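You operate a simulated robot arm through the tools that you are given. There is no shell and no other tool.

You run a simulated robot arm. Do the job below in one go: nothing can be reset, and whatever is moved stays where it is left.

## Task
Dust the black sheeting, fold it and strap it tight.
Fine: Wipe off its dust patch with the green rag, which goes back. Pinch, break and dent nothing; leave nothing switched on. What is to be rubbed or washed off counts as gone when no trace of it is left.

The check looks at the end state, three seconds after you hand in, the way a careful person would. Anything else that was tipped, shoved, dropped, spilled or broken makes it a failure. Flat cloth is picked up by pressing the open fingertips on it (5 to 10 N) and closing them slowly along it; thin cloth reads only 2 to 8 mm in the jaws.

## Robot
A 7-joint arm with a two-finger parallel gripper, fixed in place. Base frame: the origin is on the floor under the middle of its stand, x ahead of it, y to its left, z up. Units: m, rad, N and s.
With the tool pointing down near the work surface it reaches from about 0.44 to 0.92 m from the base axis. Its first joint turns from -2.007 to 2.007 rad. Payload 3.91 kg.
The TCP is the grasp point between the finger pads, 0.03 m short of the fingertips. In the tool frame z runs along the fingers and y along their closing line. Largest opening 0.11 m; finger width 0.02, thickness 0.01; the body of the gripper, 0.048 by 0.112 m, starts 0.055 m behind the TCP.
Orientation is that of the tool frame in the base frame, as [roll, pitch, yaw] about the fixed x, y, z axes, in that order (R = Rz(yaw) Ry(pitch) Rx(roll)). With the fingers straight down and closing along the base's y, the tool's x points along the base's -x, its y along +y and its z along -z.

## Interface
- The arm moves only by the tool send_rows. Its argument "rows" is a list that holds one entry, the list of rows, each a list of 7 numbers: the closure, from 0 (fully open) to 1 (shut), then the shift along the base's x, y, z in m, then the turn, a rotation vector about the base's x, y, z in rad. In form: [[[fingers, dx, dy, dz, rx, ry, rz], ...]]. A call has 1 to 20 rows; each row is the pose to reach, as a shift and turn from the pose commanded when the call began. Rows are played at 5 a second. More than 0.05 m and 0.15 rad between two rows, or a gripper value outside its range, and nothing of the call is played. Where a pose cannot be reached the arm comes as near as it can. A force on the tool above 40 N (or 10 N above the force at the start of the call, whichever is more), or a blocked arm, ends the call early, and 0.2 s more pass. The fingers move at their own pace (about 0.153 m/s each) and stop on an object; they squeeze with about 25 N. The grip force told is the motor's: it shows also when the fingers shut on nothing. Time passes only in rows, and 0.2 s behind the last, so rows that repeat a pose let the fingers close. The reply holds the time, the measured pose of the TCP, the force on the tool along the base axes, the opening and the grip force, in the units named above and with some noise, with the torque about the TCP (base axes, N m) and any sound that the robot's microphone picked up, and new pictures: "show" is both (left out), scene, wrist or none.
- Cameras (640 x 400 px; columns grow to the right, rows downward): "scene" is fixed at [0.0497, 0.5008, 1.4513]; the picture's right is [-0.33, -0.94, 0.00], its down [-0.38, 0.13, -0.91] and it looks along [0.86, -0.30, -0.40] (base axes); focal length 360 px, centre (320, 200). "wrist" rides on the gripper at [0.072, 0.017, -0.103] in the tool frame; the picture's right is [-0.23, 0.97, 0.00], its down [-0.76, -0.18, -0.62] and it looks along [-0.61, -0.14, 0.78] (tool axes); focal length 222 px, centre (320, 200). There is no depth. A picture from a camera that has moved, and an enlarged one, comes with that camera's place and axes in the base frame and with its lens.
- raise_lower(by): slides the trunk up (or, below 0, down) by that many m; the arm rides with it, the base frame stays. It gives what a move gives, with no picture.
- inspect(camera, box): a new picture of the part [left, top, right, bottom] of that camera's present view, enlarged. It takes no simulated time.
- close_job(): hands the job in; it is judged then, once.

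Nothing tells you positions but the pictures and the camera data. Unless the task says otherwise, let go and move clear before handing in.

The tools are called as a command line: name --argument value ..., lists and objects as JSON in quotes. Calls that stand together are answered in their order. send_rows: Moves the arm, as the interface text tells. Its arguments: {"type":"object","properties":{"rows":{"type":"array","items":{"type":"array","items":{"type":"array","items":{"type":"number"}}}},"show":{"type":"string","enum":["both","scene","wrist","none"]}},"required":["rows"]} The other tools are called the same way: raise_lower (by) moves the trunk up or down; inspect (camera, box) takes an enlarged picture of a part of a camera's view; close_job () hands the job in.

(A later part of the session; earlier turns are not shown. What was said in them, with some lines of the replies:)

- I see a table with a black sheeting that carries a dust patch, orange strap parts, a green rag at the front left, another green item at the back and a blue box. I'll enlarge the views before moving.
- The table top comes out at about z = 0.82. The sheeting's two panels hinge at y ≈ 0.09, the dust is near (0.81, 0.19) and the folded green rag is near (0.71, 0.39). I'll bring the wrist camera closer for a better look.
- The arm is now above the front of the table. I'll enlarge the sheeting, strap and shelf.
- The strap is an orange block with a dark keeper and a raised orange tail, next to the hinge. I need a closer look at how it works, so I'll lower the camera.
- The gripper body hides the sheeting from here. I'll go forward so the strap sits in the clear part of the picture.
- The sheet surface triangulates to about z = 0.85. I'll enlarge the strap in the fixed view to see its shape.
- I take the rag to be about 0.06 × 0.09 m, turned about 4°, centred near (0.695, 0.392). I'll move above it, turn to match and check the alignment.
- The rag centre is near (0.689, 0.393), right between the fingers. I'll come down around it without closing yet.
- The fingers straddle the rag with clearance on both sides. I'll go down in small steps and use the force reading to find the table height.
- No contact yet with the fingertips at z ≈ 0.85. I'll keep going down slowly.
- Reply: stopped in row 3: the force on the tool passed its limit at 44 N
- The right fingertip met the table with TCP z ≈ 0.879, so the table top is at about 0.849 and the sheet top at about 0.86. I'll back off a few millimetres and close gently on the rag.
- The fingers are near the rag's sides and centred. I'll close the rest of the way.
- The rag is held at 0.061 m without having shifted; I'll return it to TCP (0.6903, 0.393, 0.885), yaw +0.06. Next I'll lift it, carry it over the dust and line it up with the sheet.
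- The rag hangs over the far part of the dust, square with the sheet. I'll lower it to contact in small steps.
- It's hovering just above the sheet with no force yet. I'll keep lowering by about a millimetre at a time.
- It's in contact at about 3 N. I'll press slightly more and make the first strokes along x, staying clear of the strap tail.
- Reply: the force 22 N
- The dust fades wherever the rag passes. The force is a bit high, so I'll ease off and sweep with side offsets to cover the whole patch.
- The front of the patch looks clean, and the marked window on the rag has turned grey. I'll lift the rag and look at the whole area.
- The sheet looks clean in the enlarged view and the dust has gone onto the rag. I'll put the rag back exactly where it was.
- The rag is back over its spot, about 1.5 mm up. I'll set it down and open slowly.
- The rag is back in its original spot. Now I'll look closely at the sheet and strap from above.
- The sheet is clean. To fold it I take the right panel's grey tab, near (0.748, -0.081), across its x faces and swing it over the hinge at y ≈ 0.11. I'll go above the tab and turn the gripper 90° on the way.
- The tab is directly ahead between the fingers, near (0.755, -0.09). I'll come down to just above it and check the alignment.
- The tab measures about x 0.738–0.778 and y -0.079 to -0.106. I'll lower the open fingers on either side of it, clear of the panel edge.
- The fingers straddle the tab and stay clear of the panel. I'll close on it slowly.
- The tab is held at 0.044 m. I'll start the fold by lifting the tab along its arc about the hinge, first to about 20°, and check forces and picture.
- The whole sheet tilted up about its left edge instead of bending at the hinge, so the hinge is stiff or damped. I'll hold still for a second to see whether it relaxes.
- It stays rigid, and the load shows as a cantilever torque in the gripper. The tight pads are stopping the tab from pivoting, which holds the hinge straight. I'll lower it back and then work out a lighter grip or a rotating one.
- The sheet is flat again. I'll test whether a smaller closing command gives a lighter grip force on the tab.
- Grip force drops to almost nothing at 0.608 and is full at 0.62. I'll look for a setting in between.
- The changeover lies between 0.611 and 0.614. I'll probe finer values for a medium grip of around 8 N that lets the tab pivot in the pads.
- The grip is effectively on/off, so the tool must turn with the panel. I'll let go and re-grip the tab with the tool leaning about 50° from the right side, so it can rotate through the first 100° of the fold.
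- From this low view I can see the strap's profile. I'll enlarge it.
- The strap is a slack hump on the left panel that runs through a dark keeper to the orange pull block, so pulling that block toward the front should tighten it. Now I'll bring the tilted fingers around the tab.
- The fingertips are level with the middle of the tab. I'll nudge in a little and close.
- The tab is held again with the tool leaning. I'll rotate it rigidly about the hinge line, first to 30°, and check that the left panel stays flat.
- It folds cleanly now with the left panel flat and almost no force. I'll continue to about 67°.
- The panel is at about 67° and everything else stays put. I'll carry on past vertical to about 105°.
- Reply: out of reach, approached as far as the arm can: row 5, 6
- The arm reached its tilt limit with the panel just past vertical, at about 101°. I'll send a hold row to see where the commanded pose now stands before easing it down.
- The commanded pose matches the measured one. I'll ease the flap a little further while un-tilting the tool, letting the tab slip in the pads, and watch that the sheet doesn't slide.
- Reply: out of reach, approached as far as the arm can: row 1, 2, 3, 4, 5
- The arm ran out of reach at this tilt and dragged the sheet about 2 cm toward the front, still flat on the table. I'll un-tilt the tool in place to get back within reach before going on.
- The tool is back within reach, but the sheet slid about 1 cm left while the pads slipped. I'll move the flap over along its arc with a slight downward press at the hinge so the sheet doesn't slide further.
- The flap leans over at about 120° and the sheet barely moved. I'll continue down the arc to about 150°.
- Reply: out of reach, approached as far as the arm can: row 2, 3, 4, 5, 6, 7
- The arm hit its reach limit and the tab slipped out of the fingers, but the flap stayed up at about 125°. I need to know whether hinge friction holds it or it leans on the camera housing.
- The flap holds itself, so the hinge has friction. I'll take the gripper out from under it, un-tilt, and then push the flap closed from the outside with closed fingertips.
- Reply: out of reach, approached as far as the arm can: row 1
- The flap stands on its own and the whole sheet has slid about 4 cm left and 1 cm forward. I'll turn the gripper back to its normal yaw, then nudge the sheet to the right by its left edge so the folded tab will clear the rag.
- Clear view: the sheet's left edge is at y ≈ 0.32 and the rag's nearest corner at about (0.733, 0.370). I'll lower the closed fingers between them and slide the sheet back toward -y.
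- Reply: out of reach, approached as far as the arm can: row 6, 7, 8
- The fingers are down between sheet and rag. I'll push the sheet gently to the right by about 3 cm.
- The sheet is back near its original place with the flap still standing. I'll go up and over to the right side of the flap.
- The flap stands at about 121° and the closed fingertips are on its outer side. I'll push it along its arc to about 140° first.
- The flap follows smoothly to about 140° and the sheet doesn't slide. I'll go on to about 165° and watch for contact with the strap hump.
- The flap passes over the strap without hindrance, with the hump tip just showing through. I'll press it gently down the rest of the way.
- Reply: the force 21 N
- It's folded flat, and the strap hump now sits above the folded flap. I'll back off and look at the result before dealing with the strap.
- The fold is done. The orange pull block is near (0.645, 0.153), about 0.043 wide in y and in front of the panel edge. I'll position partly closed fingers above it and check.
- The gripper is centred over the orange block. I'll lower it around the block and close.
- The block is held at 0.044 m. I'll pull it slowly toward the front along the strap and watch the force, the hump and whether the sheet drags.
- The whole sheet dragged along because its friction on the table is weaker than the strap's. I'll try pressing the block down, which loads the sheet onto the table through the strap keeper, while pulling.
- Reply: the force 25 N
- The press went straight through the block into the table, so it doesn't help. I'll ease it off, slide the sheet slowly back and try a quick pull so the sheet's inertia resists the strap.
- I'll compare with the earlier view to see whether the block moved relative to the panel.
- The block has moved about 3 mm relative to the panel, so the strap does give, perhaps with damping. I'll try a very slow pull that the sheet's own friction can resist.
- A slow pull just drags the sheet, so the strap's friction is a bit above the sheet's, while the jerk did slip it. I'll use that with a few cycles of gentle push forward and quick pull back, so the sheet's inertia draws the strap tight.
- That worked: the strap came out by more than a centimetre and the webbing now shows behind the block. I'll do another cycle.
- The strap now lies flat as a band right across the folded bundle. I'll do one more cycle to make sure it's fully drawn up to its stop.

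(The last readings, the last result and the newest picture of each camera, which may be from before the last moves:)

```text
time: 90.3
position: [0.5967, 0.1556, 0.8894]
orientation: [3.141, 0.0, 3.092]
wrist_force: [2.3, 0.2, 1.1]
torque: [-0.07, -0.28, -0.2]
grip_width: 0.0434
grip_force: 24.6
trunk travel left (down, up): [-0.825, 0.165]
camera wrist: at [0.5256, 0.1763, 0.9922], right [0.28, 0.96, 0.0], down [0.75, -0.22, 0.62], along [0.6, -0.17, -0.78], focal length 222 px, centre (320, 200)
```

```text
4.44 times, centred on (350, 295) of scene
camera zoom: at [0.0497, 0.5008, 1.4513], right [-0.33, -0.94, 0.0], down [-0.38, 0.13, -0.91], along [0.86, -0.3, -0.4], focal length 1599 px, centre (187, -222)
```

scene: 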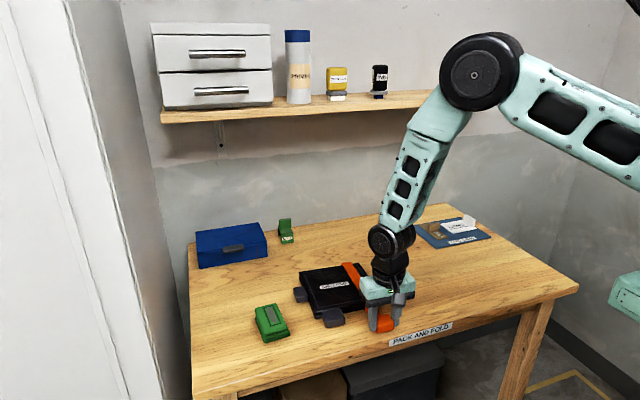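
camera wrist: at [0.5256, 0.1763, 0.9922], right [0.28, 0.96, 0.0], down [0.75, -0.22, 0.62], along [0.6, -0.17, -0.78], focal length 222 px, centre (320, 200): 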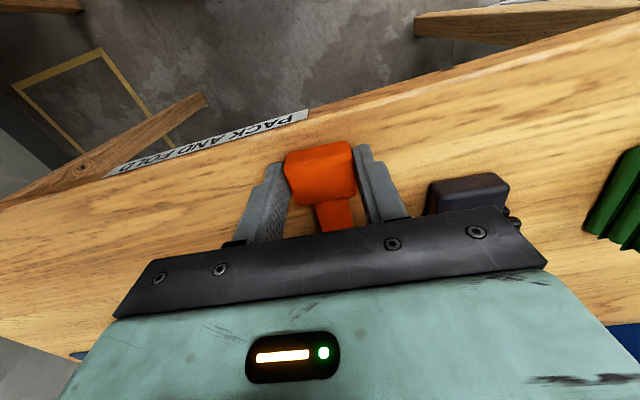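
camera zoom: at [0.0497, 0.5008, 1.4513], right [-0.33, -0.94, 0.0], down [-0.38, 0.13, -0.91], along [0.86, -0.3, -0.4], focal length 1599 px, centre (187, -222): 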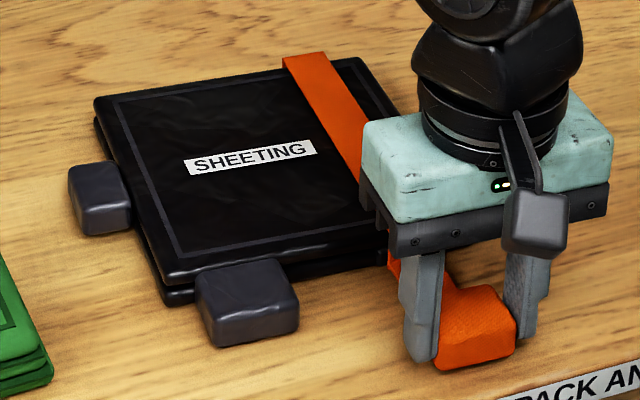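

The block didn't move any further, so the strap is at its stop, and the bundle sits almost exactly where the sheet started. I'll let go and rise clear.

send_rows --rows '[[[0.6, 0, 0, 0, 0, 0, 0], [0.45, 0, 0, 0, 0, 0, 0], [0.4, 0, 0, 0, 0, 0, 0], [0.4, 0, 0, 0.02, 0, 0, 0], [0.4, 0, 0, 0.06, 0, 0, 0], [0.2, 0.0, 0, 0.1, 0, 0, 0], [0.0, 0.0, 0, 0.145, 0, 0, 0], [0.0, 0.02, 0.02, 0.18, 0, 0, 0], [0.0, 0.02, 0.02, 0.18, 0, 0, 0]]]'

inspect --camera "scene" --box '[280, 250, 420, 340]'

inspect --camera "wrist" --box '[200, 60, 440, 210]'

```text
time: 92.3
position: [0.6158, 0.1754, 1.0706]
orientation: [-3.14, 0.001, 3.093]
wrist_force: [-0.1, -0.7, -0.4]
torque: [0.0, 0.01, 0.0]
grip_width: 0.1101
grip_force: 0.1
trunk travel left (down, up): [-0.825, 0.165]
camera wrist: at [0.5445, 0.1953, 1.1731], right [0.27, 0.96, 0.0], down [0.75, -0.21, 0.62], along [0.6, -0.17, -0.78], focal length 222 px, centre (320, 200)
```

scene: 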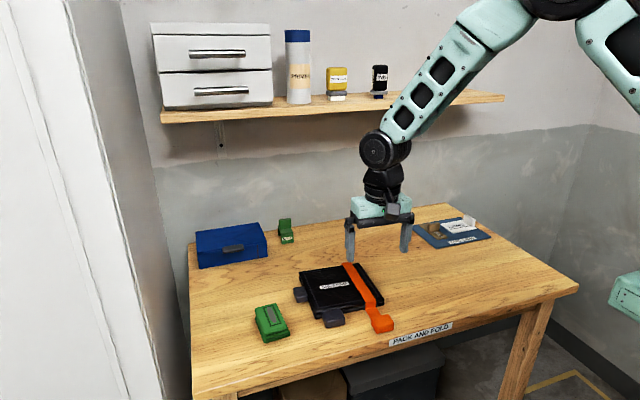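
wrist: 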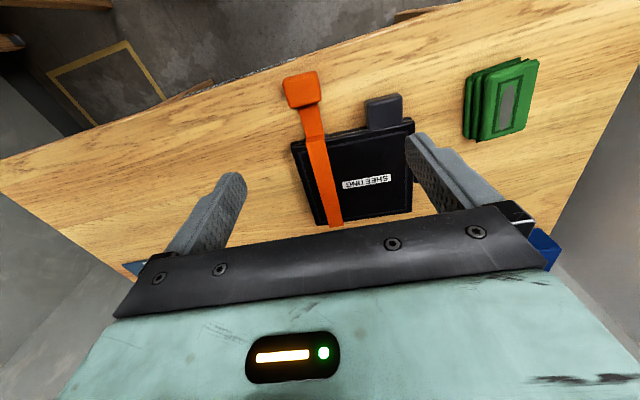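

```text
4.44 times, centred on (350, 295) of scene
camera zoom: at [0.0497, 0.5008, 1.4513], right [-0.33, -0.94, 0.0], down [-0.38, 0.13, -0.91], along [0.86, -0.3, -0.4], focal length 1599 px, centre (187, -222)
```

zoom: 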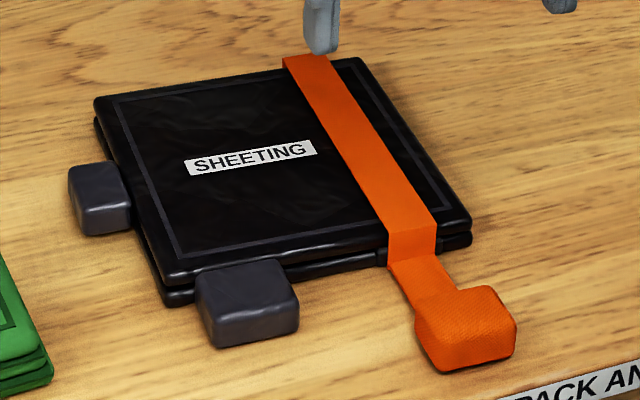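

```text
2.67 times, centred on (320, 135) of wrist
camera zoom: at [0.5445, 0.1953, 1.1731], right [0.27, 0.96, 0.0], down [0.75, -0.21, 0.62], along [0.6, -0.17, -0.78], focal length 592 px, centre (320, 373)
```

zoom: 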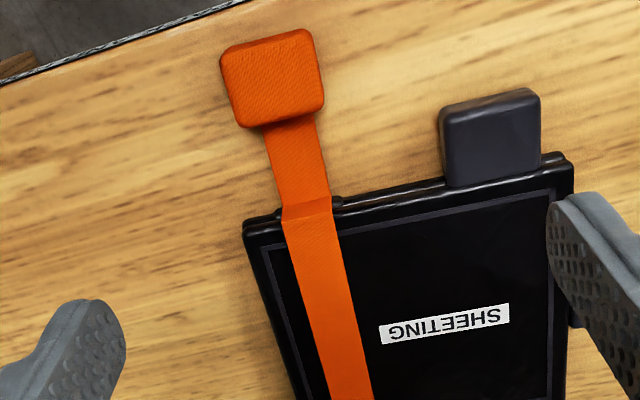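

The bundle is folded flat with the strap tight across it. I'll move the arm clear and compare the rest of the table with the start.

send_rows --rows '[[[0, -0.02, 0.02, 0.04, 0, 0, 0], [0, -0.04, 0.04, 0.08, 0, 0, 0], [0, -0.07, 0.06, 0.11, 0, 0, 0], [0, -0.1, 0.08, 0.14, 0, 0, 0], [0, -0.13, 0.1, 0.16, 0, 0, 0], [0, -0.15, 0.12, 0.165, 0, 0, 0], [0, -0.15, 0.12, 0.165, 0, 0, 0]]]'

inspect --camera "scene" --box '[230, 290, 310, 350]'

inspect --camera "scene" --box '[180, 200, 340, 300]'

inspect --camera "scene" --box '[280, 230, 460, 342]'

inspect --camera "scene" --box '[390, 190, 510, 265]'

```text
time: 93.9
position: [0.4643, 0.2949, 1.2351]
orientation: [3.141, 0.0, 3.091]
wrist_force: [0.8, 0.2, 1.3]
torque: [-0.02, 0.0, -0.01]
grip_width: 0.1103
grip_force: 0.1
trunk travel left (down, up): [-0.825, 0.165]
camera wrist: at [0.3943, 0.3153, 1.3377], right [0.28, 0.96, 0.0], down [0.75, -0.22, 0.62], along [0.6, -0.17, -0.78], focal length 222 px, centre (320, 200)
```

scene: 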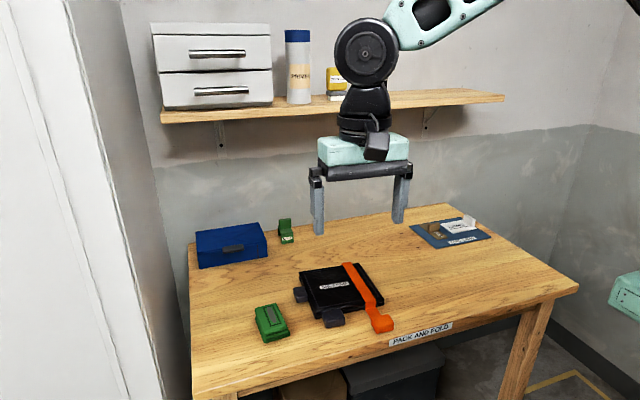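
wrist: 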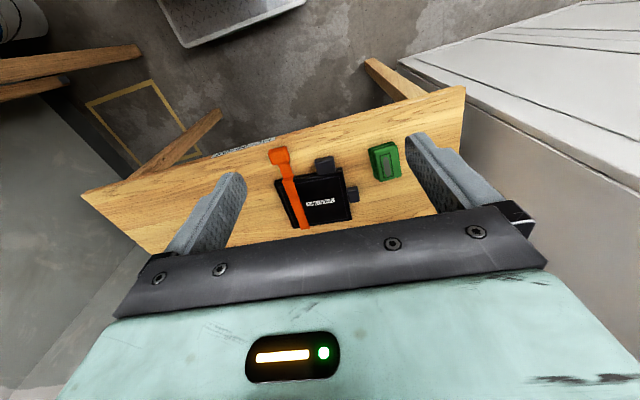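

```text
6.67 times, centred on (270, 320) of scene
camera zoom: at [0.0497, 0.5008, 1.4513], right [-0.33, -0.94, 0.0], down [-0.38, 0.13, -0.91], along [0.86, -0.3, -0.4], focal length 2399 px, centre (653, -600)
```

zoom: 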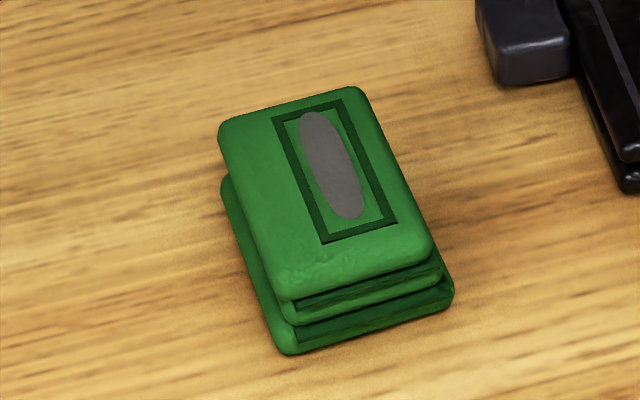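

```text
4.00 times, centred on (260, 250) of scene
camera zoom: at [0.0497, 0.5008, 1.4513], right [-0.33, -0.94, 0.0], down [-0.38, 0.13, -0.91], along [0.86, -0.3, -0.4], focal length 1439 px, centre (560, 0)
```

zoom: 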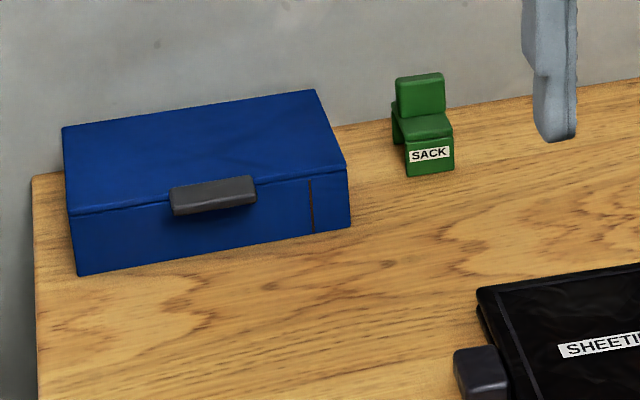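

```text
3.56 times, centred on (370, 286) of scene
camera zoom: at [0.0497, 0.5008, 1.4513], right [-0.33, -0.94, 0.0], down [-0.38, 0.13, -0.91], along [0.86, -0.3, -0.4], focal length 1279 px, centre (142, -106)
```

zoom: 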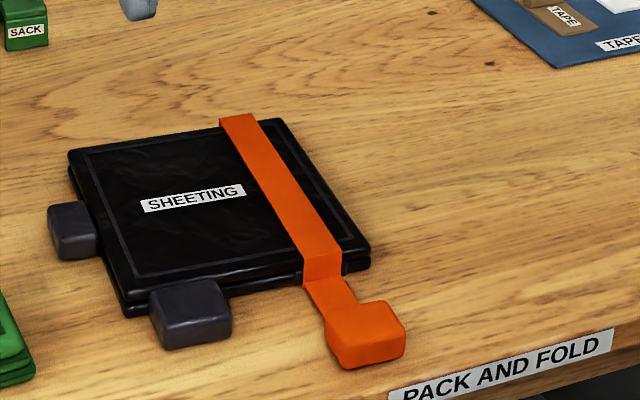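

```text
5.33 times, centred on (450, 228) of scene
camera zoom: at [0.0497, 0.5008, 1.4513], right [-0.33, -0.94, 0.0], down [-0.38, 0.13, -0.91], along [0.86, -0.3, -0.4], focal length 1919 px, centre (-373, 53)
```

zoom: 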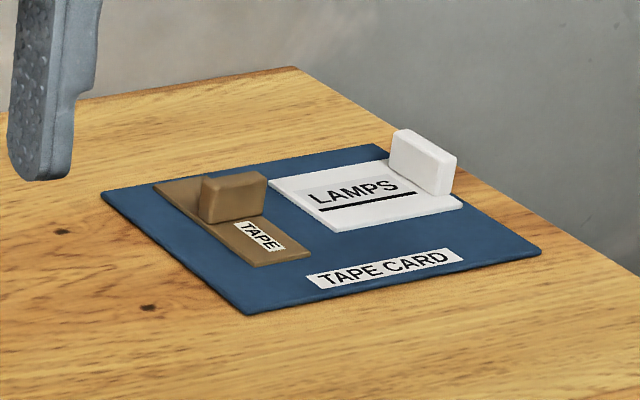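

The rag is exactly where it started. The sack, blue box, tape card and lamps haven't moved, the sheeting is clean, folded and strapped tight, and the arm is clear. I'm handing in.

close_job

```text
The job is handed in.
```

The black sheeting is dusted, folded flat and strapped tight, and I've handed the job in. No result has come back yet.

- **Dust:** Enlarged views showed no trace of the dust patch after wiping. That side is now covered by the fold. The rag is back where it lay, with a grey mark in its window where it took up the dust.
- **Fold:** The sheet slid about 4 cm during the fold. I slid it back, and it ended within a few millimetres of where it started.
- **Strap:** A steady pull only dragged the sheet along the table, so I drew the strap tight with three quick pulls. The last pull moved it no further, so it should be at its stop. It lies flat across the bundle.
- **Everything else:** The sack, blue box, tape card and lamps look unmoved in the final pictures. I switched nothing on, and the arm is clear of the table.
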